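You operate a simulated robot arm through the tools that you are given. There is no shell and no other tool.

The job below is to be done with a simulated two-armed robot. You get a single attempt, and the scene is never put back.

Task
The display says NO PROBE: fit the yellow probe, close the open latch, set 350 degrees and start.
Fine: the run starts last; leave the knobs, black valve and grey slide alone.

It is judged by the outcome, as a careful person would: the job done as asked, and still so three seconds after it is handed in. It fails if anything else is knocked over, pushed out of place, dropped, spilled or broken.

Robot
Two 7-joint arms with fingered hands on one trunk that stands fixed in place. Base frame: the origin is at the foot of the trunk, x ahead of it, y to its left, z up. Lengths are in mm, angles in degrees, forces in N, time in s.
The left shoulder is at [19, 163, 1192], the right one opposite. Payload 4 kg a hand.
The tool frame of a hand sits at the grasp point between the pads (the TCP): z along the fingers, y along the line on which they close. The tips reach 36 mm beyond it. The gripper opens to 124 mm. The gripper's body begins 42 mm behind the TCP. The gripper is a hand of 4 fingers: y runs from the thumb to the fingers, the wrist lies at [-15, -99, -189] in the tool frame, and closing takes about 1.5 s.
Orientation is that of the tool frame in the base frame, as a unit quaternion [x, y, z, w]. With the fingers straight down and the wrist toward the robot, the tool's x, y and z point along [0, 1, 0], [1, 0, 0] and [0, 0, -1] of the base frame.

Tools
- The arms move only by the tool nudge_tool. It takes "left_increments", "right_increments" or both (then of equal length, played together; a hand with none holds still); each is a list of rows, each an object of numbers (a shift or turn left out is 0, a gripper value left out holds the last): "rx", "ry", "rz": the turn, a rotation vector about the tool's x, y, z in degrees; "x", "y", "z": the shift along the tool's x, y, z in mm. In form: [{"rx": .., "ry": .., "rz": .., "x": .., "y": .., "z": ..}, ...]. A call has 1 to 20 rows; each row is the pose to reach, as a shift and turn from the pose commanded when the call began, along the tool's axes at that moment. "left_claw" and "right_claw" are, for a hand that has rows, the opening, from 0 (shut) to 1 (fully open), set as the call begins (left out, the last holds). A row lasts 0.2 s, in which the tool goes at most 50 mm and 8.6 degrees; a call with a longer step from one row to the next is refused whole, and so is a gripper value outside its range. A pose out of reach is approached as far as the arm can. The call stops where the force on the tool passes 50 N (or 10 N more than at its start, if that is more) or the arm is blocked; 0.2 s more then pass. Each finger travels about 45 mm/s and halts on what it meets, pressing with about 23 N; the grip force reading is that of the motor and also rises with nothing between the fingers. The clock runs only during rows and for 0.2 s after the last one: add rows that repeat a pose to give the fingers time. The reply holds the time, the measured pose of the TCP, the force on the tool along the base axes, the opening and the grip force, in the units named above and with some noise, with the torque about the TCP (base axes, N m) and any sound that the robot's microphone picked up.
- Cameras (640 x 400 px; columns grow to the right, rows downward): "scene" is now at [88, -50, 1454.1]; the picture's right is [-0.54, -0.84, 0.02], its down [-0.22, 0.11, -0.97] and it looks along [0.81, -0.53, -0.24] (base axes); focal length 266 px, centre (320, 200). "left" rides on the left gripper at [-75, -86, -123] in its tool frame; the picture's right is [-0.70, -0.34, 0.63], its down [0.64, -0.68, 0.35] and it looks along [0.32, 0.65, 0.69] (tool axes); focal length 275 px, centre (320, 200). "right" rides on the right gripper at [75, -86, -123] in its tool frame; the picture's right is [-0.70, 0.34, -0.63], its down [-0.64, -0.68, 0.35] and it looks along [-0.32, 0.65, 0.69] (tool axes); focal length 275 px, centre (320, 200). There is no depth. A picture from a camera that has moved, and an enlarged one, comes with that camera's place and axes in the base frame and with its lens.
- grab_frame(camera): a new picture of that camera. It takes no simulated time.
- slide_trunk(by): slides the trunk up (or, below 0, down) by that many mm; the arms and the scene camera ride with it, the base frame stays. It gives what a move gives, with no picture.
- set_fingers(index, middle, ring, thumb_bend, thumb_turn, hand): sets how far each is bent, from 0 (flat) to 1 (curled in); at 0.3 the hand is open as for a grip, at 0.7 the pads meet at the TCP. One left out holds its place. A second passes; each finger stops where it meets its share of the squeeze, and holds until it gets a number again. A gripper value or a shape takes the hand back. It gives what a move gives, with no picture; readings hold the bend of each and the force on the fingers (four entries, about 0 where the hand has none), thumb and palm. thumb_turn goes from beside the hand (0) to across from the fingers (1), as for a grip.
- set_grasp(shape, hand): the hand has 4 fingers and takes this shape, open, in about a second: jaw (thumb against the fingers, like two jaws); tri (thumb and two fingers); tip (a fingertip pinch); poke (one finger out to press); point (the index stretched); flat (the hand flat); cup (the hand cupped); fist (a fist). The gripper value then closes the fingers along that shape, each until it touches; the sizes above hold for jaw. It gives what a move gives, with no picture.
- head_to(pan, tilt): turns the head with the scene camera to pan (to the left, within 86 degrees either way) and tilt (down, from -29 to 69), counted from straight ahead of the robot. It gives what a move gives.
- zoom(camera, box): a new picture of the part [left, top, right, bottom] of that camera's present view, enlarged. It takes no simulated time.
- hand_in(): hands the job in; it is judged then, once.

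Places have to be worked out from the pictures, the camera data and where the tool is seen. Open the grippers and draw the arms clear of the work before you hand the job in, unless the task says otherwise.

The tools are called after "Emit:" as a command line: name --argument value ..., lists and objects as JSON in quotes. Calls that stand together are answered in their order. nudge_tool: Moves the arms, as the interface text tells. Its arguments: {"type":"object","properties":{"left_increments":{"type":"array"},"left_claw":{"type":"number"},"right_increments":{"type":"array"},"right_claw":{"type":"number"}},"required":[]} The other tools are called the same way: slide_trunk (by) slides the trunk up or down; set_grasp (shape, hand) gives the hand a shape; set_fingers (index, middle, ring, thumb_bend, thumb_turn, hand) moves the fingers one by one; head_to (pan, tilt) turns the head that bears the scene camera; grab_frame (camera) takes a picture; zoom (camera, box) takes an enlarged picture of a part of a camera's view; hand_in () hands the job in.

At the start:

```text
clock: 0.0
left_eef_pos: [622.3, -109.1, 1489.3]
left_tool_rot: [0.707, 0.707, 0.0, 0.0]
left_ft_force: [-0.5, -0.6, -0.1]
left_moment: [0.02, -0.01, -0.03]
left_finger_gap: 123.6
left_grasp_force: 0.1
left_shape: jaw
left_bend: [0.3, 0.3, 0.3, 0.3, 0.98]
left_finger forces: [0.0, 0.0, 0.0, 0.1, 0.0, 0.1]
right_eef_pos: [472.8, -614.9, 1508.1]
right_tool_rot: [0.707, 0.707, 0.0, 0.0]
right_ft_force: [0.0, 0.4, -0.4]
right_moment: [0.01, 0.01, -0.02]
right_finger_gap: 123.6
right_grasp_force: 0.0
right_shape: jaw
right_bend: [0.3, 0.3, 0.3, 0.3, 0.98]
right_finger forces: [0.1, 0.0, 0.1, 0.0, 0.0, 0.0]
trunk travel left (down, up): [-350.0, 128.0]
head pan, tilt: [-32.8, 12.2]
```

scene: 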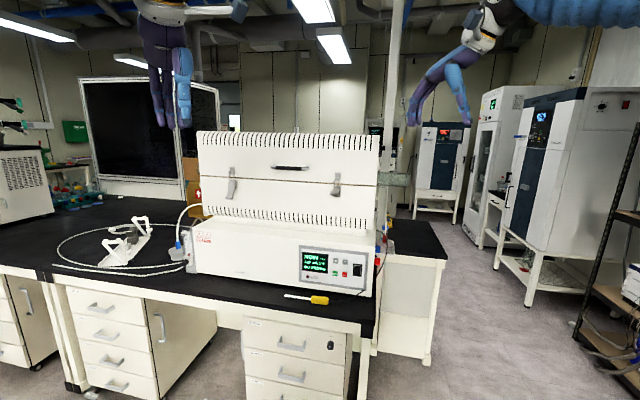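
right: 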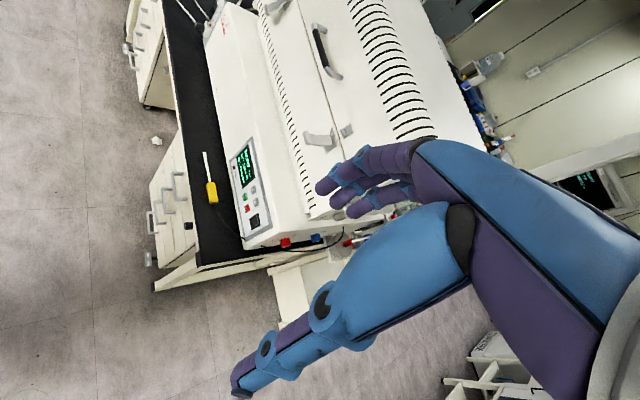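
left: 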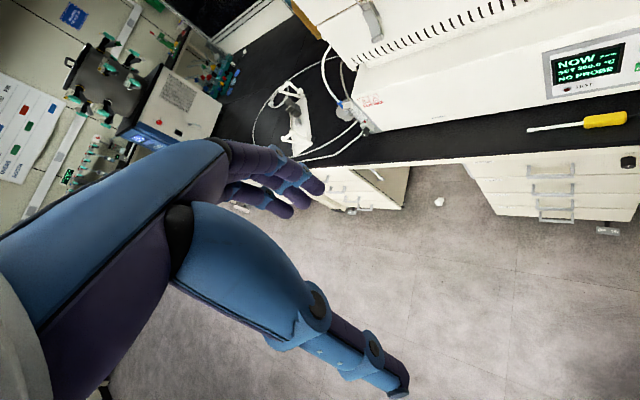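

I start by looking closely at the furnace, its panel, the latches and the probe lying on the bench.

Emit:
zoom --camera "scene" --box '[280, 230, 400, 305]'

Emit:
zoom --camera "scene" --box '[180, 120, 400, 260]'

Emit:
zoom --camera "right" --box '[180, 120, 380, 260]'

Emit:
zoom --camera "left" --box '[500, 20, 640, 140]'

```text
5.33 times, centred on (340, 268) of scene
camera zoom: at [88.0, -50.0, 1454.1], right [-0.54, -0.84, 0.02], down [-0.22, 0.11, -0.97], along [0.81, -0.53, -0.24], focal length 1421 px, centre (213, -160)
```

zoom: 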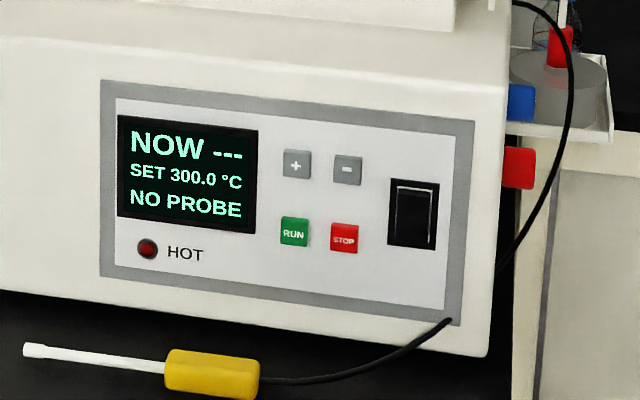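

```text
2.86 times, centred on (290, 190) of scene
camera zoom: at [88.0, -50.0, 1454.1], right [-0.54, -0.84, 0.02], down [-0.22, 0.11, -0.97], along [0.81, -0.53, -0.24], focal length 762 px, centre (406, 229)
```

zoom: 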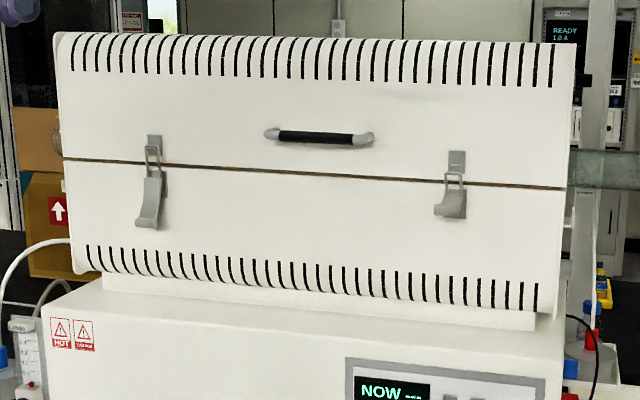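

```text
2.86 times, centred on (280, 190) of right
camera zoom: at [386.4, -539.9, 1631.9], right [0.34, -0.7, 0.63], down [-0.68, -0.65, -0.35], along [0.65, -0.31, -0.69], focal length 786 px, centre (434, 229)
```

zoom: 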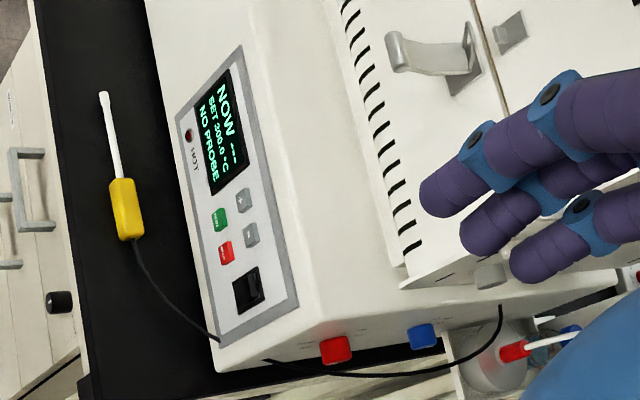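

```text
3.33 times, centred on (570, 80) of left
camera zoom: at [536.7, -181.9, 1613.4], right [-0.34, -0.7, -0.63], down [-0.68, 0.64, -0.35], along [0.65, 0.32, -0.69], focal length 918 px, centre (-513, 600)
```

zoom: 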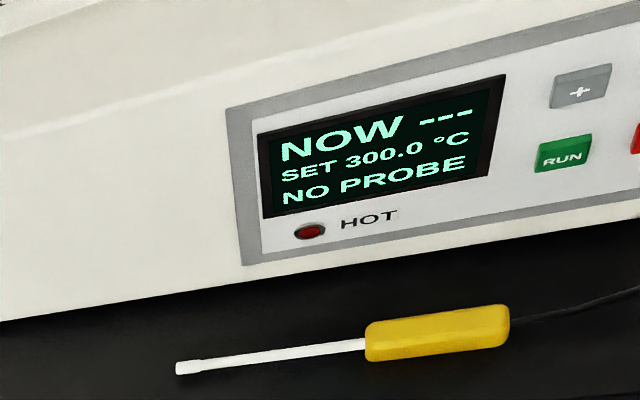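

The right-hand latch looks open, and a grey stub on the furnace's right end may be the probe port. I zoom in further on those spots from the current cameras.

Emit:
zoom --camera "right" --box '[270, 180, 390, 255]'

Emit:
zoom --camera "scene" --box '[320, 140, 440, 215]'

Emit:
zoom --camera "scene" --box '[350, 210, 446, 270]'

Emit:
zoom --camera "scene" --box '[60, 190, 220, 290]'

Emit:
zoom --camera "right" --box '[280, 0, 440, 100]'

```text
5.33 times, centred on (330, 218) of right
camera zoom: at [386.4, -539.9, 1631.9], right [0.34, -0.7, 0.63], down [-0.68, -0.65, -0.35], along [0.65, -0.31, -0.69], focal length 1468 px, centre (267, 107)
```

zoom: 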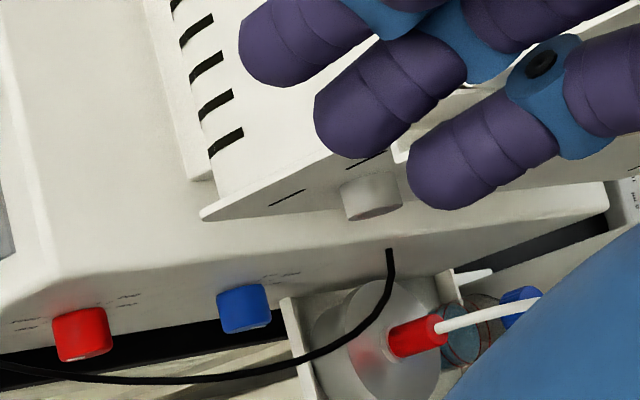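

```text
5.33 times, centred on (380, 178) of scene
camera zoom: at [88.0, -50.0, 1454.1], right [-0.54, -0.84, 0.02], down [-0.22, 0.11, -0.97], along [0.81, -0.53, -0.24], focal length 1421 px, centre (0, 320)
```

zoom: 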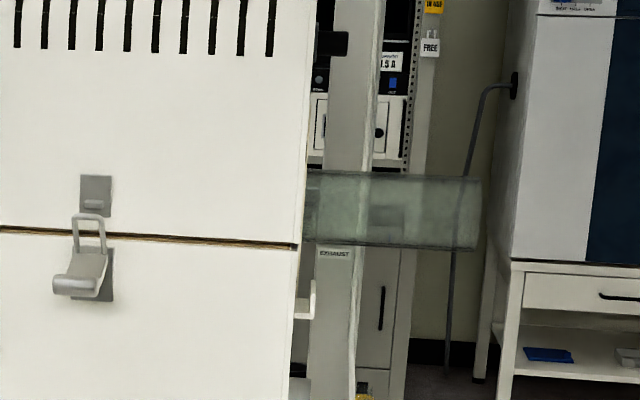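

```text
6.67 times, centred on (398, 240) of scene
camera zoom: at [88.0, -50.0, 1454.1], right [-0.54, -0.84, 0.02], down [-0.22, 0.11, -0.97], along [0.81, -0.53, -0.24], focal length 1777 px, centre (-200, -67)
```

zoom: 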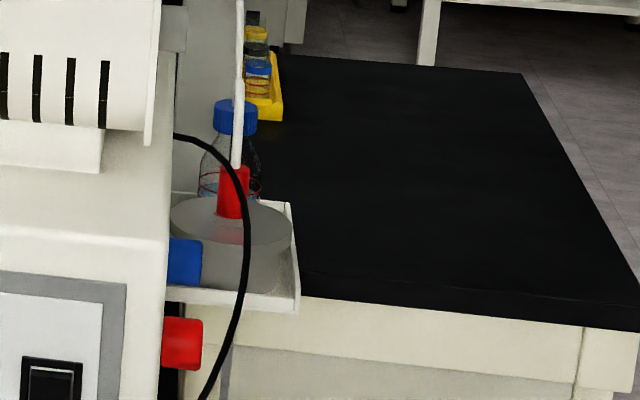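

```text
4.00 times, centred on (140, 240) of scene
camera zoom: at [88.0, -50.0, 1454.1], right [-0.54, -0.84, 0.02], down [-0.22, 0.11, -0.97], along [0.81, -0.53, -0.24], focal length 1066 px, centre (1040, 40)
```

zoom: 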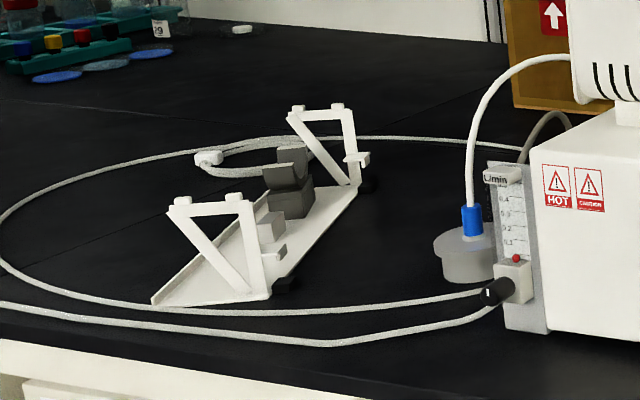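

```text
4.00 times, centred on (360, 50) of right
camera zoom: at [386.4, -539.9, 1631.9], right [0.34, -0.7, 0.63], down [-0.68, -0.65, -0.35], along [0.65, -0.31, -0.69], focal length 1101 px, centre (160, 800)
```

zoom: 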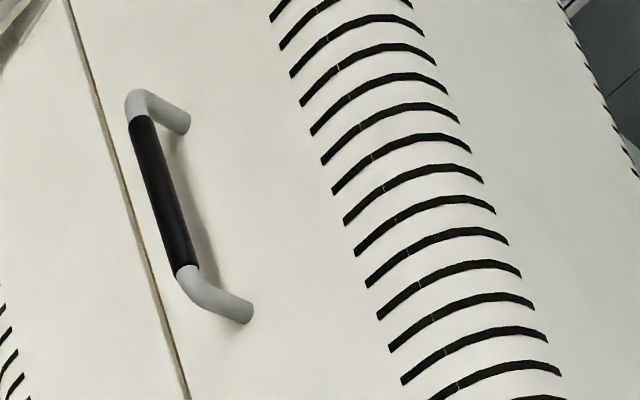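

From triangulation: RUN is near (850,-630,921), the probe handle near (840,-551,840) with its tip near (936,-452), and the grey stub near (858,-836,1133). I move the right hand to the right and lower to get a better look at the furnace's right end.

Emit:
nudge_tool --right_increments '[{"x": -22, "y": -4, "z": 35, "rz": -5}, {"x": -45, "y": -8, "z": 70, "rz": -10}, {"x": -67, "y": -12, "z": 104, "rz": -15}, {"x": -90, "y": -15, "z": 139, "rz": -20}, {"x": -112, "y": -19, "z": 173, "rz": -25}, {"x": -135, "y": -23, "z": 208, "rz": -30}, {"x": -135, "y": -23, "z": 208, "rz": -30}]'

Emit:
grab_frame --camera "right"

```text
clock: 1.6
left_eef_pos: [622.2, -109.0, 1489.6]
left_tool_rot: [0.707, 0.707, 0.0, 0.0]
left_ft_force: [0.2, 0.9, -0.7]
left_moment: [0.0, -0.01, 0.0]
left_finger_gap: 123.5
left_grasp_force: 0.0
left_shape: jaw
left_bend: [0.3, 0.3, 0.3, 0.3, 0.98]
left_finger forces: [0.1, 0.1, 0.0, 0.0, 0.0, 0.0]
right_eef_pos: [451.3, -748.7, 1299.1]
right_tool_rot: [0.498, 0.867, 0.001, 0.0]
right_ft_force: [0.9, -0.6, 0.1]
right_moment: [-0.01, 0.02, 0.0]
right_finger_gap: 123.7
right_grasp_force: 0.1
right_shape: jaw
right_bend: [0.3, 0.3, 0.3, 0.3, 0.98]
right_finger forces: [0.0, 0.1, 0.0, 0.0, 0.0, 0.0]
trunk travel left (down, up): [-350.0, 128.0]
head pan, tilt: [-32.8, 12.2]
```

```text
taken
camera right: at [338.6, -727.1, 1422.0], right [0.64, -0.43, 0.63], down [-0.27, -0.9, -0.35], along [0.72, 0.05, -0.69], focal length 275 px, centre (320, 200)
```

right: 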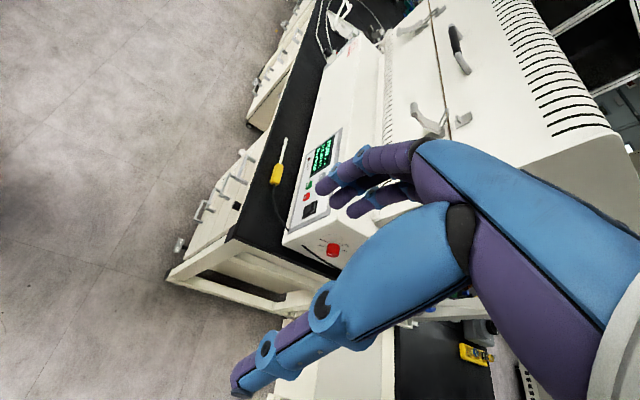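

The hand hides the furnace's right end. I yaw and pitch the right hand so the stub falls in the left part of its picture.

Emit:
nudge_tool --right_increments '[{"x": -27, "y": 13, "rz": 8.3}, {"x": -54, "y": 26, "rz": 16.6}, {"x": -81, "y": 39, "rz": 25}, {"x": -108, "y": 52, "rz": 33.3}, {"x": -135, "y": 65, "rz": 41.6}, {"x": -162, "y": 78.5, "rz": 50}]'

Emit:
nudge_tool --right_increments '[{"rx": -7}, {"rx": -14}, {"rx": -21}, {"rx": -28}, {"rx": -35}, {"rx": -35}]'

Emit:
grab_frame --camera "right"

```text
clock: 3.0
left_eef_pos: [623.5, -107.6, 1488.9]
left_tool_rot: [0.707, 0.708, -0.001, 0.0]
left_ft_force: [-0.1, -0.1, 0.7]
left_moment: [-0.01, 0.05, -0.01]
left_finger_gap: 123.6
left_grasp_force: 0.0
left_shape: jaw
left_bend: [0.3, 0.3, 0.3, 0.3, 0.98]
left_finger forces: [0.0, 0.0, 0.0, 0.0, 0.0, 0.1]
right_eef_pos: [600.0, -850.5, 1300.4]
right_tool_rot: [0.82, 0.573, 0.001, -0.001]
right_ft_force: [-0.4, 0.2, 0.8]
right_moment: [0.02, 0.01, -0.01]
right_finger_gap: 123.9
right_grasp_force: 0.2
right_shape: jaw
right_bend: [0.3, 0.3, 0.3, 0.3, 0.98]
right_finger forces: [0.1, 0.0, 0.0, 0.0, 0.0, 0.0]
trunk travel left (down, up): [-350.0, 128.0]
head pan, tilt: [-32.8, 12.2]
```

```text
clock: 4.4
left_eef_pos: [625.3, -108.4, 1489.6]
left_tool_rot: [0.707, 0.707, 0.001, -0.001]
left_ft_force: [0.6, -0.5, -0.1]
left_moment: [0.01, -0.02, -0.02]
left_finger_gap: 124.0
left_grasp_force: 0.0
left_shape: jaw
left_bend: [0.3, 0.3, 0.3, 0.3, 0.98]
left_finger forces: [0.0, 0.1, 0.0, 0.1, 0.0, 0.0]
right_eef_pos: [599.7, -852.6, 1298.0]
right_tool_rot: [0.781, 0.547, 0.174, 0.245]
right_ft_force: [-0.1, -0.6, -0.2]
right_moment: [0.01, 0.01, 0.0]
right_finger_gap: 123.7
right_grasp_force: 0.0
right_shape: jaw
right_bend: [0.3, 0.3, 0.3, 0.3, 0.98]
right_finger forces: [0.1, 0.0, 0.0, 0.0, 0.1, 0.0]
trunk travel left (down, up): [-350.0, 128.0]
head pan, tilt: [-32.8, 12.2]
```

```text
taken
camera right: at [493.2, -733.3, 1350.9], right [-0.32, -0.63, 0.71], down [-0.56, -0.48, -0.68], along [0.77, -0.61, -0.2], focal length 275 px, centre (320, 200)
```

right: 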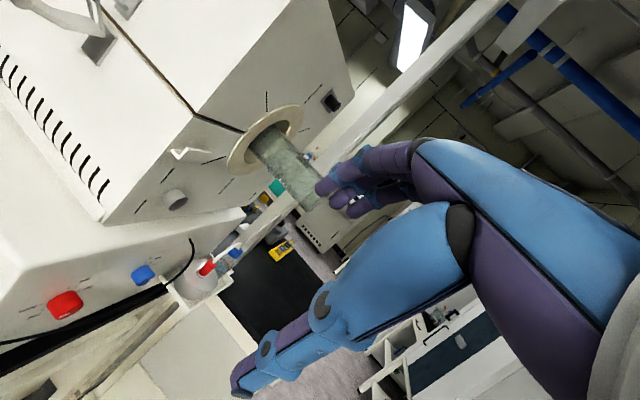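

Now the right end is visible: a glass tube with a flange, a white hook, the grey stub, and red and blue knobs. I zoom in on them.

Emit:
zoom --camera "right" --box '[100, 100, 260, 200]'

Emit:
zoom --camera "right" --box '[120, 130, 216, 210]'

Emit:
zoom --camera "right" --box '[0, 200, 240, 350]'

Emit:
grab_frame --camera "scene"

```text
4.00 times, centred on (180, 150) of right
camera zoom: at [493.2, -733.3, 1350.9], right [-0.32, -0.63, 0.71], down [-0.56, -0.48, -0.68], along [0.77, -0.61, -0.2], focal length 1101 px, centre (880, 400)
```

zoom: 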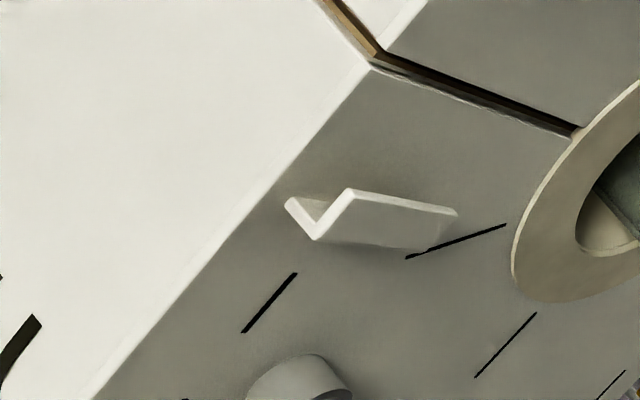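

```text
5.00 times, centred on (168, 170) of right
camera zoom: at [493.2, -733.3, 1350.9], right [-0.32, -0.63, 0.71], down [-0.56, -0.48, -0.68], along [0.77, -0.61, -0.2], focal length 1376 px, centre (1080, 350)
```

zoom: 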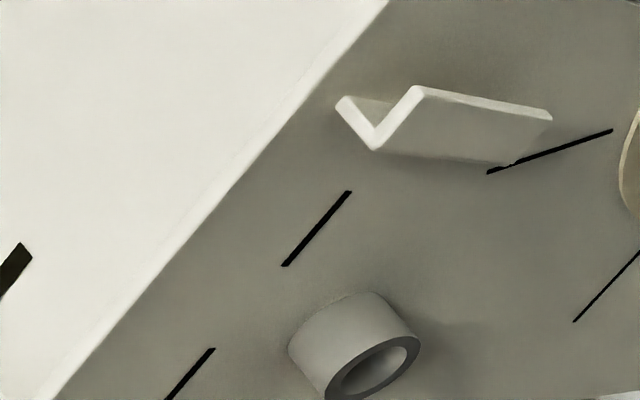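

```text
2.67 times, centred on (120, 275) of right
camera zoom: at [493.2, -733.3, 1350.9], right [-0.32, -0.63, 0.71], down [-0.56, -0.48, -0.68], along [0.77, -0.61, -0.2], focal length 734 px, centre (853, 0)
```

zoom: 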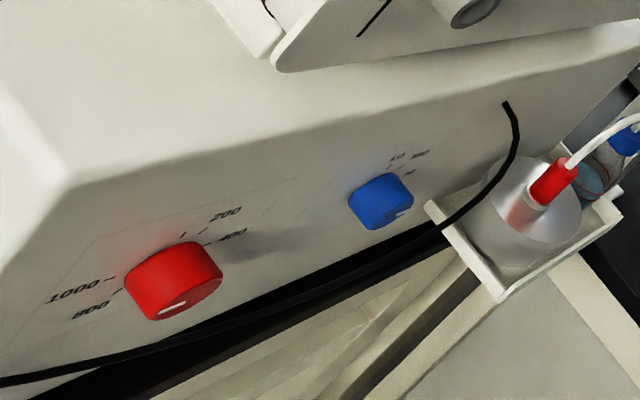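

```text
taken
camera scene: at [90.0, -51.3, 1453.9], right [-0.54, -0.84, 0.02], down [-0.22, 0.12, -0.97], along [0.81, -0.53, -0.25], focal length 266 px, centre (320, 200)
```

scene: 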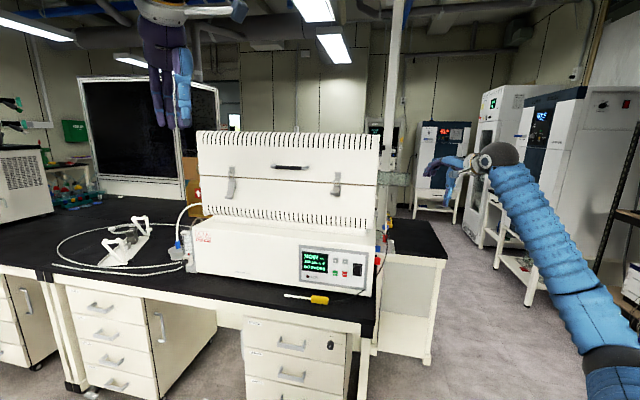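

The stub is a grey socket with a bore of about 20 mm, its face near (857,-849,1127), opening toward (-0.7,-0.7). The furnace is turned 45° to the base. This is far away, so I test the right arm's reach in free air: I yaw the hand square to the furnace and move it out beside the port, well clear of it.

Emit:
nudge_tool --right_increments '[{"ry": -4.8, "rz": 6.8}, {"ry": -9.6, "rz": 13.7}, {"ry": -14.3, "rz": 20.5}, {"ry": -14.3, "rz": 20.5}]'

Emit:
nudge_tool --right_increments '[{"x": -4, "y": 7, "z": 43, "rx": -5.5}, {"x": -8, "y": 14, "z": 87, "rx": -11}, {"x": -12, "y": 21, "z": 130, "rx": -16.5}, {"x": -16, "y": 28, "z": 174, "rx": -22}, {"x": -21, "y": 35, "z": 218, "rx": -27.4}, {"x": -21, "y": 35, "z": 218, "rx": -27.4}]'

Emit:
grab_frame --camera "right"

Emit:
grab_frame --camera "scene"

```text
clock: 5.4
left_eef_pos: [621.7, -109.5, 1491.1]
left_tool_rot: [0.707, 0.707, 0.0, 0.0]
left_ft_force: [0.2, 0.2, 0.0]
left_moment: [0.02, -0.01, 0.02]
left_finger_gap: 123.7
left_grasp_force: 0.1
left_shape: jaw
left_bend: [0.3, 0.3, 0.3, 0.3, 0.98]
left_finger forces: [0.0, 0.0, 0.0, 0.1, 0.1, 0.0]
right_eef_pos: [598.6, -850.5, 1300.0]
right_tool_rot: [0.881, 0.366, 0.117, 0.276]
right_ft_force: [-0.2, 0.1, 0.3]
right_moment: [-0.03, 0.01, -0.06]
right_finger_gap: 123.9
right_grasp_force: 0.1
right_shape: jaw
right_bend: [0.3, 0.3, 0.3, 0.3, 0.98]
right_finger forces: [0.1, 0.0, 0.0, 0.0, 0.0, 0.0]
trunk travel left (down, up): [-350.0, 128.0]
head pan, tilt: [-32.8, 12.2]
```

```text
clock: 6.8
left_eef_pos: [621.8, -108.4, 1491.2]
left_tool_rot: [0.707, 0.707, 0.0, 0.0]
left_ft_force: [-0.3, 0.7, 0.1]
left_moment: [0.0, 0.0, -0.04]
left_finger_gap: 124.1
left_grasp_force: 0.0
left_shape: jaw
left_bend: [0.3, 0.3, 0.3, 0.3, 0.98]
left_finger forces: [0.0, 0.0, 0.0, 0.1, 0.1, 0.0]
right_eef_pos: [693.2, -974.1, 1144.6]
right_tool_rot: [0.79, 0.327, 0.199, 0.478]
right_ft_force: [0.4, 0.1, 0.6]
right_moment: [0.02, -0.02, 0.06]
right_finger_gap: 123.7
right_grasp_force: 0.1
right_shape: jaw
right_bend: [0.3, 0.3, 0.3, 0.3, 0.98]
right_finger forces: [0.0, 0.0, 0.0, 0.0, 0.0, 0.0]
trunk travel left (down, up): [-350.0, 128.0]
head pan, tilt: [-32.8, 12.2]
```

```text
taken
camera right: at [640.8, -815.7, 1124.9], right [-0.78, -0.21, 0.59], down [-0.46, -0.45, -0.77], along [0.42, -0.87, 0.25], focal length 275 px, centre (320, 200)
```

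right: 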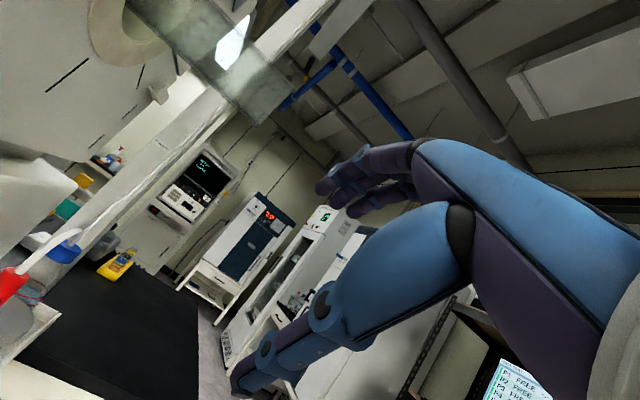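

```text
taken
camera scene: at [87.4, -49.6, 1454.2], right [-0.54, -0.84, 0.02], down [-0.22, 0.11, -0.97], along [0.81, -0.53, -0.24], focal length 266 px, centre (320, 200)
```

scene: 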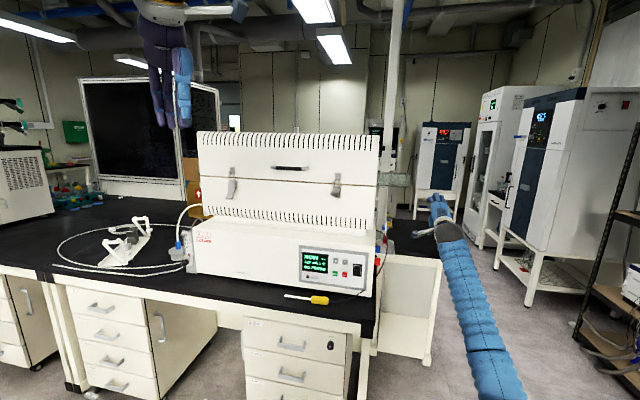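

The arm reaches beside the port without trouble. I now retract, turn the tool downward, and swing in front of the bench to look at the probe from above.

Emit:
nudge_tool --right_increments '[{"y": -7, "z": -42, "rx": 7.8}, {"y": -15, "z": -85, "rx": 15.6}, {"y": -22, "z": -127, "rx": 23.4}, {"y": -30, "z": -170, "rx": 31.2}, {"y": -37, "z": -212, "rx": 39}, {"y": -44, "z": -255, "rx": 46.8}, {"y": -52, "z": -297, "rx": 54.6}, {"y": -59, "z": -340, "rx": 62.4}, {"y": -59, "z": -340, "rx": 62.4}]'

Emit:
nudge_tool --right_increments '[{"x": 45, "z": 16}, {"x": 90, "z": 33}, {"x": 135, "z": 50}, {"x": 180, "z": 67}, {"x": 225, "z": 83}, {"x": 270, "z": 100}, {"x": 315, "z": 117}, {"x": 360, "z": 134}, {"x": 404, "z": 150}, {"x": 404, "z": 150}]'

Emit:
grab_frame --camera "right"

Emit:
grab_frame --camera "scene"

```text
clock: 8.8
left_eef_pos: [626.2, -108.4, 1488.1]
left_tool_rot: [0.708, 0.706, -0.001, 0.0]
left_ft_force: [-0.4, 0.3, -0.4]
left_moment: [-0.03, 0.03, -0.01]
left_finger_gap: 123.8
left_grasp_force: 0.0
left_shape: jaw
left_bend: [0.3, 0.3, 0.3, 0.3, 0.98]
left_finger forces: [0.1, 0.0, 0.0, 0.0, 0.1, 0.1]
right_eef_pos: [463.5, -742.7, 1244.9]
right_tool_rot: [0.924, 0.382, -0.001, -0.002]
right_ft_force: [-0.3, -1.1, 0.0]
right_moment: [-0.01, 0.03, 0.02]
right_finger_gap: 124.1
right_grasp_force: 0.0
right_shape: jaw
right_bend: [0.3, 0.3, 0.3, 0.3, 0.98]
right_finger forces: [0.1, 0.1, 0.1, 0.0, 0.0, 0.1]
trunk travel left (down, up): [-350.0, 128.0]
head pan, tilt: [-32.8, 12.2]
```

```text
clock: 11.0
left_eef_pos: [622.0, -107.9, 1489.6]
left_tool_rot: [0.707, 0.707, 0.0, 0.001]
left_ft_force: [0.3, -0.1, 0.8]
left_moment: [0.02, -0.01, 0.04]
left_finger_gap: 123.5
left_grasp_force: 0.1
left_shape: jaw
left_bend: [0.3, 0.3, 0.3, 0.3, 0.98]
left_finger forces: [0.0, 0.0, 0.0, 0.0, 0.0, 0.0]
right_eef_pos: [748.2, -454.8, 1098.8]
right_tool_rot: [0.923, 0.384, 0.001, -0.001]
right_ft_force: [0.0, 0.1, -0.4]
right_moment: [0.0, -0.04, 0.02]
right_finger_gap: 123.8
right_grasp_force: 0.1
right_shape: jaw
right_bend: [0.3, 0.3, 0.3, 0.3, 0.98]
right_finger forces: [0.1, 0.0, 0.0, 0.1, 0.0, 0.0]
trunk travel left (down, up): [-350.0, 128.0]
head pan, tilt: [-32.8, 12.2]
```

```text
taken
camera right: at [739.1, -340.0, 1222.6], right [-0.25, -0.73, 0.63], down [-0.94, 0.03, -0.35], along [0.24, -0.68, -0.69], focal length 275 px, centre (320, 200)
```

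right: 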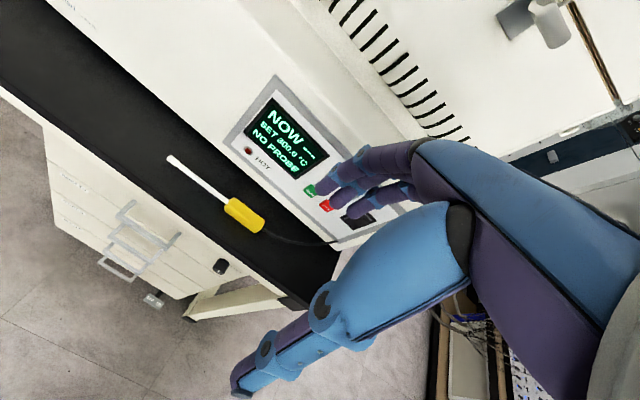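

```text
taken
camera scene: at [87.1, -50.8, 1454.2], right [-0.54, -0.84, 0.02], down [-0.22, 0.11, -0.97], along [0.81, -0.53, -0.24], focal length 266 px, centre (320, 200)
```

scene: 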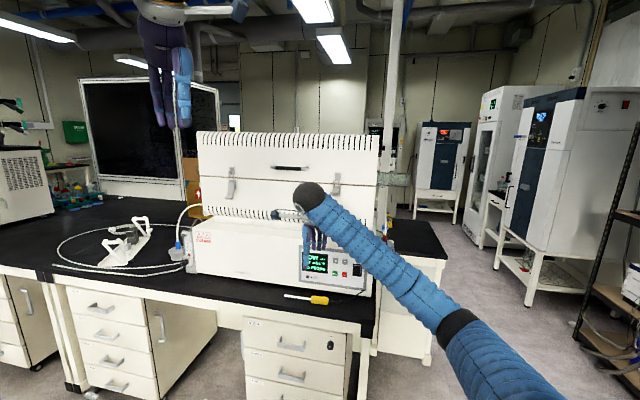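

The probe is in full view. I zoom in to place its handle and tip accurately.

Emit:
zoom --camera "right" --box '[150, 140, 310, 240]'

Emit:
zoom --camera "right" --box '[210, 180, 290, 240]'

Emit:
zoom --camera "scene" --box '[270, 275, 350, 325]'

Emit:
zoom --camera "left" --box '[510, 90, 640, 160]'

```text
4.00 times, centred on (230, 190) of right
camera zoom: at [739.1, -340.0, 1222.6], right [-0.25, -0.73, 0.63], down [-0.94, 0.03, -0.35], along [0.24, -0.68, -0.69], focal length 1101 px, centre (680, 240)
```

zoom: 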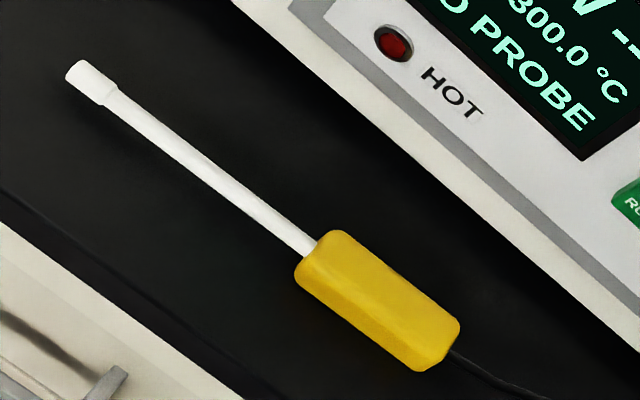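

```text
6.67 times, centred on (250, 210) of right
camera zoom: at [739.1, -340.0, 1222.6], right [-0.25, -0.73, 0.63], down [-0.94, 0.03, -0.35], along [0.24, -0.68, -0.69], focal length 1835 px, centre (787, 133)
```

zoom: 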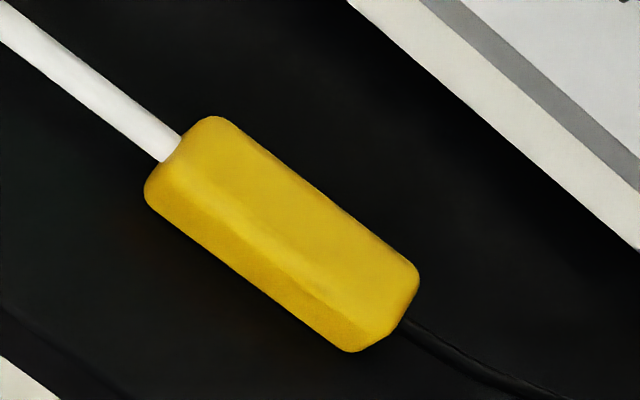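

```text
8.00 times, centred on (310, 300) of scene
camera zoom: at [87.1, -50.8, 1454.2], right [-0.54, -0.84, 0.02], down [-0.22, 0.11, -0.97], along [0.81, -0.53, -0.24], focal length 2132 px, centre (400, -600)
```

zoom: 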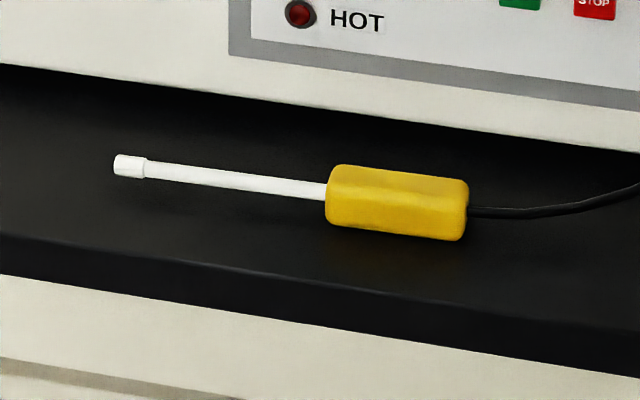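

```text
4.92 times, centred on (575, 125) of left
camera zoom: at [535.5, -182.8, 1613.8], right [-0.34, -0.7, -0.63], down [-0.68, 0.64, -0.35], along [0.65, 0.32, -0.69], focal length 1355 px, centre (-935, 569)
```

zoom: 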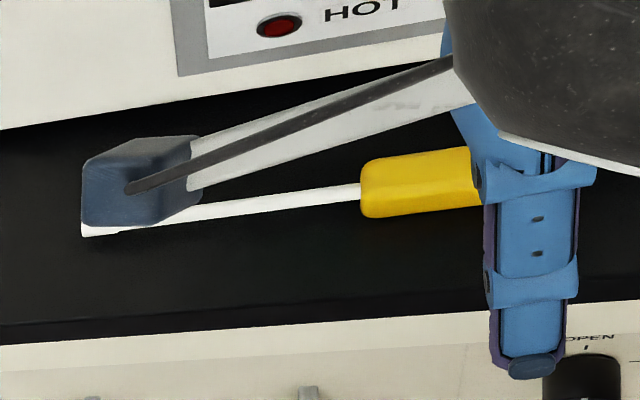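

All views agree with the handle centre near a=207, b=1003 (furnace-aligned axes), z≈815, so the bench top is near z=804 and the panel front is at b≈1060. I lower the trunk for better reach, half close the right fingers, and check the shape of the hand.

Emit:
slide_trunk --by -100

Emit:
nudge_tool --right_increments '[{"z": 0}, {"z": 0}, {"z": 0}, {"z": 0}, {"z": 0}]' --right_claw 0.4

Emit:
grab_frame --camera "right"

Emit:
grab_frame --camera "left"

Emit:
zoom --camera "scene" --box '[240, 160, 400, 320]'

```text
clock: 12.3
left_eef_pos: [622.0, -107.2, 1390.9]
left_tool_rot: [0.707, 0.708, 0.0, 0.0]
left_ft_force: [0.3, -0.7, 0.3]
left_moment: [0.02, 0.04, -0.02]
left_finger_gap: 123.7
left_grasp_force: 0.0
left_shape: jaw
left_bend: [0.3, 0.3, 0.3, 0.3, 0.98]
left_finger forces: [0.1, 0.0, 0.0, 0.0, 0.0, 0.0]
right_eef_pos: [745.7, -456.0, 999.5]
right_tool_rot: [0.923, 0.384, 0.001, -0.001]
right_ft_force: [-0.5, -0.1, 0.5]
right_moment: [0.03, -0.01, -0.03]
right_finger_gap: 123.8
right_grasp_force: 0.1
right_shape: jaw
right_bend: [0.3, 0.3, 0.3, 0.3, 0.98]
right_finger forces: [0.1, 0.0, 0.0, 0.0, 0.0, 0.0]
trunk travel left (down, up): [-250.0, 228.0]
head pan, tilt: [-32.8, 12.2]
```

```text
clock: 13.5
left_eef_pos: [623.0, -108.5, 1389.8]
left_tool_rot: [0.707, 0.707, 0.0, 0.0]
left_ft_force: [0.1, 0.4, 0.5]
left_moment: [-0.02, 0.01, 0.01]
left_finger_gap: 123.7
left_grasp_force: 0.1
left_shape: jaw
left_bend: [0.3, 0.3, 0.3, 0.3, 0.98]
left_finger forces: [0.0, 0.0, 0.0, 0.0, 0.1, 0.0]
right_eef_pos: [746.3, -454.6, 997.5]
right_tool_rot: [0.923, 0.384, 0.0, 0.0]
right_ft_force: [-0.4, 0.3, -0.1]
right_moment: [-0.01, 0.02, 0.01]
right_finger_gap: 50.1
right_grasp_force: 0.1
right_shape: jaw
right_bend: [0.46, 0.5, 0.48, 0.59, 1.0]
right_finger forces: [0.1, 0.0, 0.0, 0.1, 0.0, 0.1]
trunk travel left (down, up): [-250.0, 228.0]
head pan, tilt: [-32.8, 12.2]
```

```text
taken
camera right: at [737.9, -341.4, 1121.4], right [-0.25, -0.73, 0.63], down [-0.94, 0.03, -0.35], along [0.24, -0.68, -0.69], focal length 275 px, centre (320, 200)
```

right: 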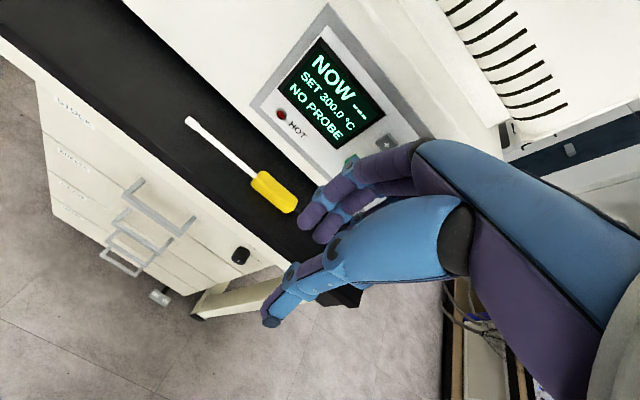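

```text
taken
camera left: at [537.0, -181.9, 1513.2], right [-0.34, -0.7, -0.63], down [-0.68, 0.64, -0.35], along [0.65, 0.32, -0.69], focal length 275 px, centre (320, 200)
```

left: 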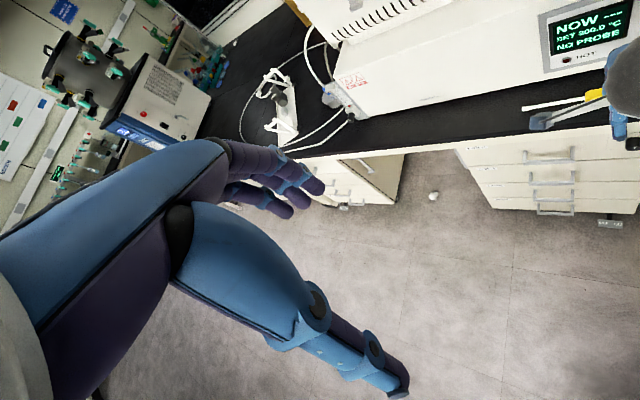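

```text
2.50 times, centred on (320, 240) of scene
camera zoom: at [127.5, -50.0, 1343.2], right [-0.54, -0.84, 0.07], down [-0.3, 0.11, -0.95], along [0.79, -0.53, -0.31], focal length 666 px, centre (320, 100)
```

zoom: 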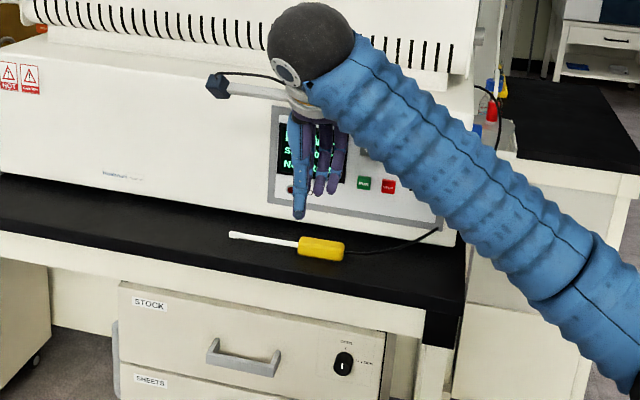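

With the claw at 0.4 the gap is 50 mm. To keep the palm clear of the panel I pitch the hand by 15° and hover above the handle, with the fingers a bit further closed.

Emit:
nudge_tool --right_increments '[{"x": -1, "y": 30, "z": 10, "rx": -3, "rz": -0.4}, {"x": -1, "y": 60, "z": 25, "rx": -6, "rz": -0.8}, {"x": -1, "y": 90, "z": 45, "rx": -9, "rz": -1.2}, {"x": -1, "y": 120, "z": 70, "rx": -12, "rz": -1.6}, {"x": -1, "y": 146, "z": 97, "rx": -15, "rz": -2}, {"x": -1, "y": 146, "z": 97, "rx": -15, "rz": -2}]' --right_claw 0.34

Emit:
grab_frame --camera "right"

Emit:
zoom --camera "scene" --box '[260, 200, 380, 300]'

Emit:
zoom --camera "left" --box '[480, 60, 640, 180]'

```text
clock: 14.9
left_eef_pos: [622.5, -108.1, 1389.1]
left_tool_rot: [0.707, 0.707, 0.0, 0.0]
left_ft_force: [0.3, 0.9, -0.7]
left_moment: [0.02, -0.02, 0.01]
left_finger_gap: 123.7
left_grasp_force: 0.1
left_shape: jaw
left_bend: [0.3, 0.3, 0.3, 0.3, 0.98]
left_finger forces: [0.0, 0.0, 0.0, 0.1, 0.0, 0.0]
right_eef_pos: [849.3, -557.7, 900.6]
right_tool_rot: [0.909, 0.396, 0.051, 0.12]
right_ft_force: [0.5, 0.1, -0.1]
right_moment: [0.0, -0.03, -0.04]
right_finger_gap: 42.3
right_grasp_force: 0.1
right_shape: jaw
right_bend: [0.49, 0.53, 0.51, 0.6, 1.0]
right_finger forces: [0.0, 0.0, 0.0, 0.1, 0.0, 0.0]
trunk travel left (down, up): [-250.0, 228.0]
head pan, tilt: [-32.8, 12.2]
```

```text
taken
camera right: at [816.1, -424.5, 998.6], right [-0.35, -0.62, 0.7], down [-0.86, -0.09, -0.51], along [0.38, -0.78, -0.5], focal length 275 px, centre (320, 200)
```

right: 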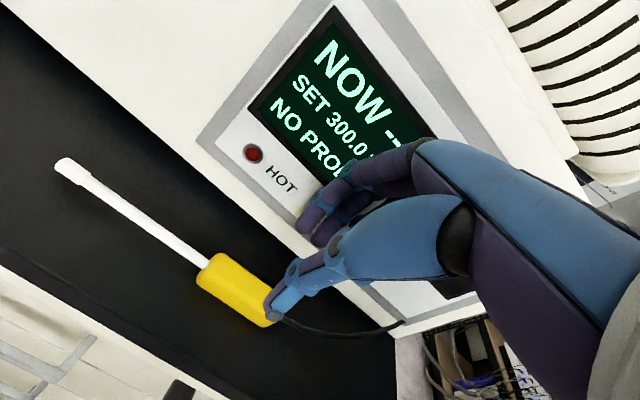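

```text
4.00 times, centred on (320, 250) of scene
camera zoom: at [127.1, -49.6, 1343.3], right [-0.54, -0.84, 0.07], down [-0.3, 0.11, -0.95], along [0.79, -0.53, -0.31], focal length 1066 px, centre (320, 0)
```

zoom: 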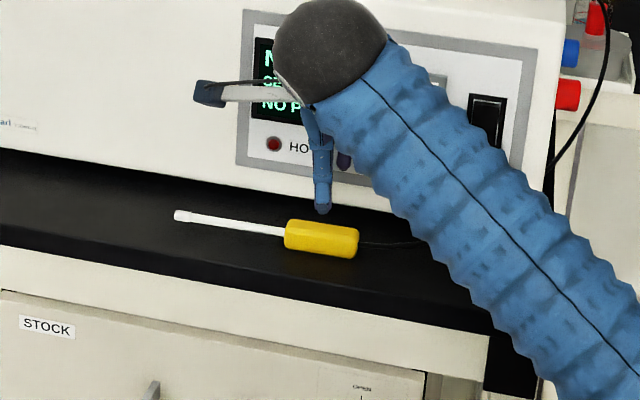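

```text
3.33 times, centred on (560, 120) of left
camera zoom: at [536.5, -181.5, 1513.6], right [-0.34, -0.7, -0.63], down [-0.68, 0.64, -0.35], along [0.65, 0.32, -0.69], focal length 918 px, centre (-480, 467)
```

zoom: 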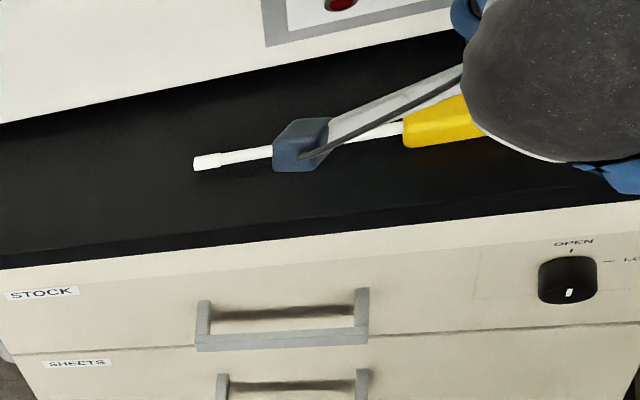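

The hand hovers over the handle. I zoom in on the right-hand view to check the alignment of thumb and fingers with the handle.

Emit:
zoom --camera "right" --box '[180, 160, 340, 340]'

```text
2.22 times, centred on (260, 250) of right
camera zoom: at [816.1, -424.5, 998.6], right [-0.35, -0.62, 0.7], down [-0.86, -0.09, -0.51], along [0.38, -0.78, -0.5], focal length 612 px, centre (453, 89)
```

zoom: 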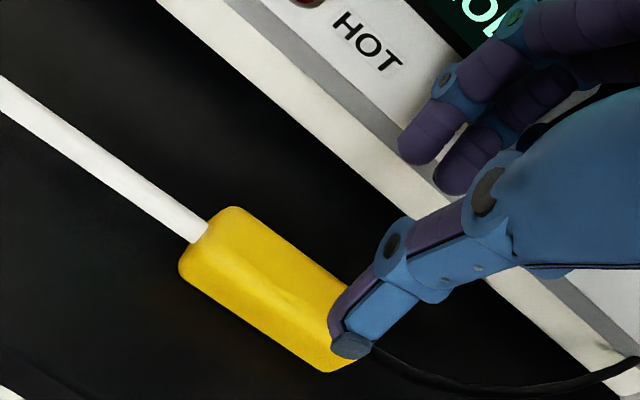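

By geometry the index, middle and ring fingers sit at about +6, −15 and −37 mm along the handle axis, so I shift the hand 11 mm toward the sheath and go down to just above grasp height.

Emit:
nudge_tool --right_increments '[{"x": 11, "y": 0.4, "z": 0}, {"x": 11, "y": -4, "z": 16}, {"x": 11, "y": -8, "z": 32}, {"x": 11, "y": -12.6, "z": 48.4}, {"x": 11, "y": -12.6, "z": 48.4}]'

Emit:
zoom --camera "right" --box '[160, 160, 360, 340]'

Emit:
zoom --camera "scene" --box '[270, 230, 370, 300]'

```text
clock: 16.1
left_eef_pos: [623.1, -107.3, 1390.5]
left_tool_rot: [0.707, 0.707, 0.0, 0.0]
left_ft_force: [-0.7, 0.9, 0.2]
left_moment: [0.03, -0.02, 0.02]
left_finger_gap: 123.6
left_grasp_force: 0.1
left_shape: jaw
left_bend: [0.3, 0.3, 0.3, 0.3, 0.98]
left_finger forces: [0.1, 0.0, 0.0, 0.0, 0.1, 0.0]
right_eef_pos: [858.2, -550.1, 850.5]
right_tool_rot: [0.909, 0.396, 0.051, 0.118]
right_ft_force: [-0.5, 0.6, 0.1]
right_moment: [0.01, 0.02, -0.02]
right_finger_gap: 42.4
right_grasp_force: 0.0
right_shape: jaw
right_bend: [0.49, 0.53, 0.51, 0.6, 1.0]
right_finger forces: [0.1, 0.1, 0.0, 0.0, 0.0, 0.1]
trunk travel left (down, up): [-250.0, 228.0]
head pan, tilt: [-32.8, 12.2]
```

```text
2.22 times, centred on (260, 250) of right
camera zoom: at [823.7, -416.1, 947.6], right [-0.35, -0.62, 0.7], down [-0.86, -0.08, -0.51], along [0.37, -0.78, -0.5], focal length 612 px, centre (453, 89)
```

zoom: 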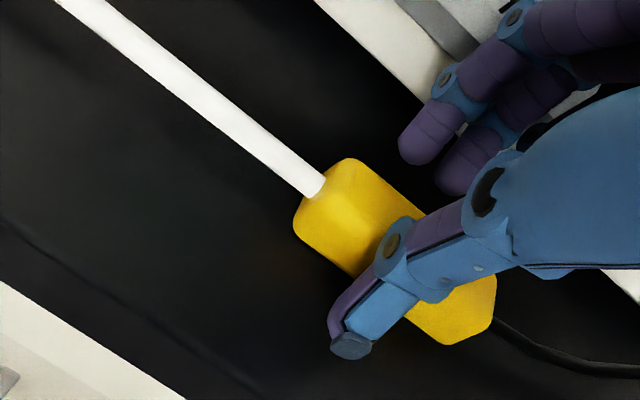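

```text
5.71 times, centred on (320, 265) of scene
camera zoom: at [127.2, -49.8, 1343.3], right [-0.54, -0.84, 0.07], down [-0.3, 0.11, -0.95], along [0.79, -0.53, -0.31], focal length 1523 px, centre (320, -171)
```

zoom: 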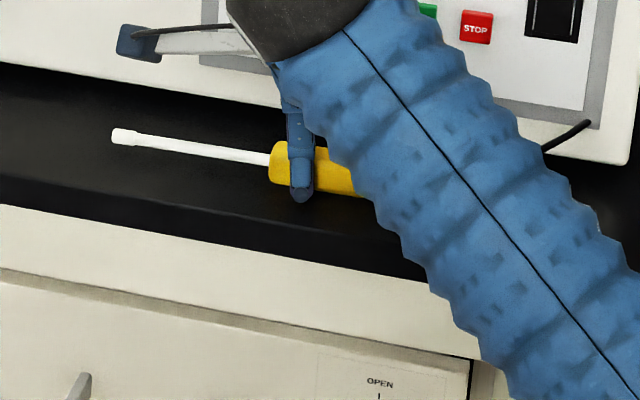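

Thumb is in front of the handle and the fingers are behind it, with no contact yet. I lower by 4 mm and watch the force.

Emit:
nudge_tool --right_increments '[{"y": -0.5, "z": 2}, {"y": -1, "z": 4}, {"y": -1, "z": 4}]'

Emit:
zoom --camera "scene" --box '[290, 245, 350, 285]'

```text
clock: 16.9
left_eef_pos: [623.6, -108.3, 1390.4]
left_tool_rot: [0.707, 0.707, 0.0, 0.0]
left_ft_force: [0.1, 0.1, 0.2]
left_moment: [-0.01, -0.03, -0.02]
left_finger_gap: 123.6
left_grasp_force: 0.0
left_shape: jaw
left_bend: [0.3, 0.3, 0.3, 0.3, 0.98]
left_finger forces: [0.0, 0.0, 0.0, 0.0, 0.1, 0.0]
right_eef_pos: [857.3, -551.5, 847.5]
right_tool_rot: [0.909, 0.396, 0.05, 0.119]
right_ft_force: [0.5, 0.9, -0.3]
right_moment: [-0.05, -0.04, 0.01]
right_finger_gap: 42.6
right_grasp_force: 0.0
right_shape: jaw
right_bend: [0.49, 0.53, 0.51, 0.6, 1.0]
right_finger forces: [0.0, 0.0, 0.0, 0.0, 0.0, 0.0]
trunk travel left (down, up): [-250.0, 228.0]
head pan, tilt: [-32.8, 12.2]
```

```text
10.00 times, centred on (320, 265) of scene
camera zoom: at [127.4, -49.9, 1343.2], right [-0.54, -0.84, 0.07], down [-0.3, 0.11, -0.95], along [0.79, -0.53, -0.31], focal length 2665 px, centre (320, -450)
```

zoom: 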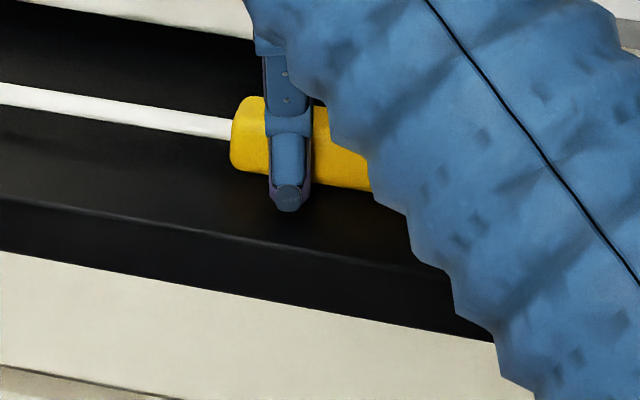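

No contact yet. I lower another 2.5 mm and then close the fingers on the handle.

Emit:
nudge_tool --right_increments '[{"y": -0.6, "z": 2.4}, {"y": -0.6, "z": 2.4}]'

Emit:
nudge_tool --right_increments '[{"z": 0}, {"z": 0}, {"z": 0}, {"z": 0}, {"z": 0}, {"z": 0}, {"z": 0}, {"z": 0}]' --right_claw 0.0

Emit:
zoom --camera "right" --box '[160, 160, 360, 340]'

Emit:
zoom --camera "scene" --box '[290, 245, 350, 285]'

```text
clock: 17.5
left_eef_pos: [622.2, -108.3, 1389.9]
left_tool_rot: [0.707, 0.707, 0.0, 0.0]
left_ft_force: [-0.3, 0.1, 0.0]
left_moment: [0.03, 0.01, -0.02]
left_finger_gap: 123.6
left_grasp_force: 0.1
left_shape: jaw
left_bend: [0.3, 0.3, 0.3, 0.3, 0.98]
left_finger forces: [0.1, 0.0, 0.0, 0.0, 0.1, 0.1]
right_eef_pos: [856.5, -550.6, 846.0]
right_tool_rot: [0.909, 0.395, 0.051, 0.12]
right_ft_force: [0.3, -0.3, 1.4]
right_moment: [0.01, 0.0, -0.03]
right_finger_gap: 42.5
right_grasp_force: 0.1
right_shape: jaw
right_bend: [0.49, 0.53, 0.51, 0.6, 1.0]
right_finger forces: [0.0, 0.0, 0.0, 0.0, 0.8, 0.1]
trunk travel left (down, up): [-250.0, 228.0]
head pan, tilt: [-32.8, 12.2]
```

```text
clock: 19.3
left_eef_pos: [623.4, -108.6, 1389.3]
left_tool_rot: [0.707, 0.707, 0.001, 0.0]
left_ft_force: [0.6, 0.2, 0.7]
left_moment: [-0.03, -0.01, -0.04]
left_finger_gap: 123.6
left_grasp_force: 0.0
left_shape: jaw
left_bend: [0.3, 0.3, 0.3, 0.3, 0.98]
left_finger forces: [0.0, 0.0, 0.0, 0.0, 0.0, 0.1]
right_eef_pos: [857.3, -550.1, 845.3]
right_tool_rot: [0.909, 0.396, 0.051, 0.118]
right_ft_force: [0.0, -1.1, 1.6]
right_moment: [0.0, 0.0, 0.03]
right_finger_gap: 22.3
right_grasp_force: 23.0
right_shape: jaw
right_bend: [0.58, 0.6, 0.6, 0.65, 1.0]
right_finger forces: [13.6, 7.4, 2.8, 0.0, 23.9, 0.0]
trunk travel left (down, up): [-250.0, 228.0]
head pan, tilt: [-32.8, 12.2]
```

```text
2.22 times, centred on (260, 250) of right
camera zoom: at [823.7, -417.2, 941.5], right [-0.35, -0.62, 0.7], down [-0.86, -0.08, -0.51], along [0.37, -0.78, -0.5], focal length 612 px, centre (453, 89)
```

zoom: 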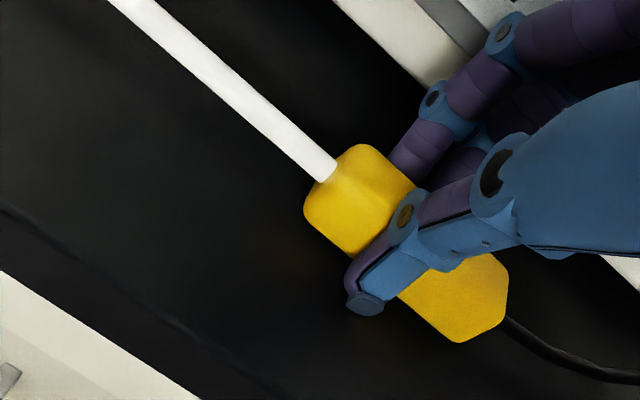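

```text
10.00 times, centred on (320, 265) of scene
camera zoom: at [127.4, -49.8, 1343.2], right [-0.54, -0.84, 0.07], down [-0.3, 0.11, -0.95], along [0.79, -0.53, -0.31], focal length 2665 px, centre (320, -450)
```

zoom: 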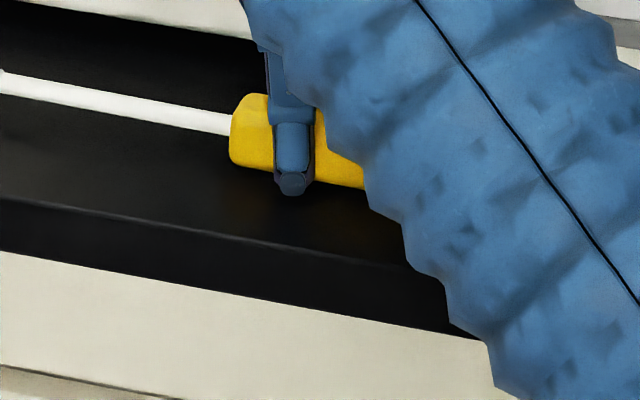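

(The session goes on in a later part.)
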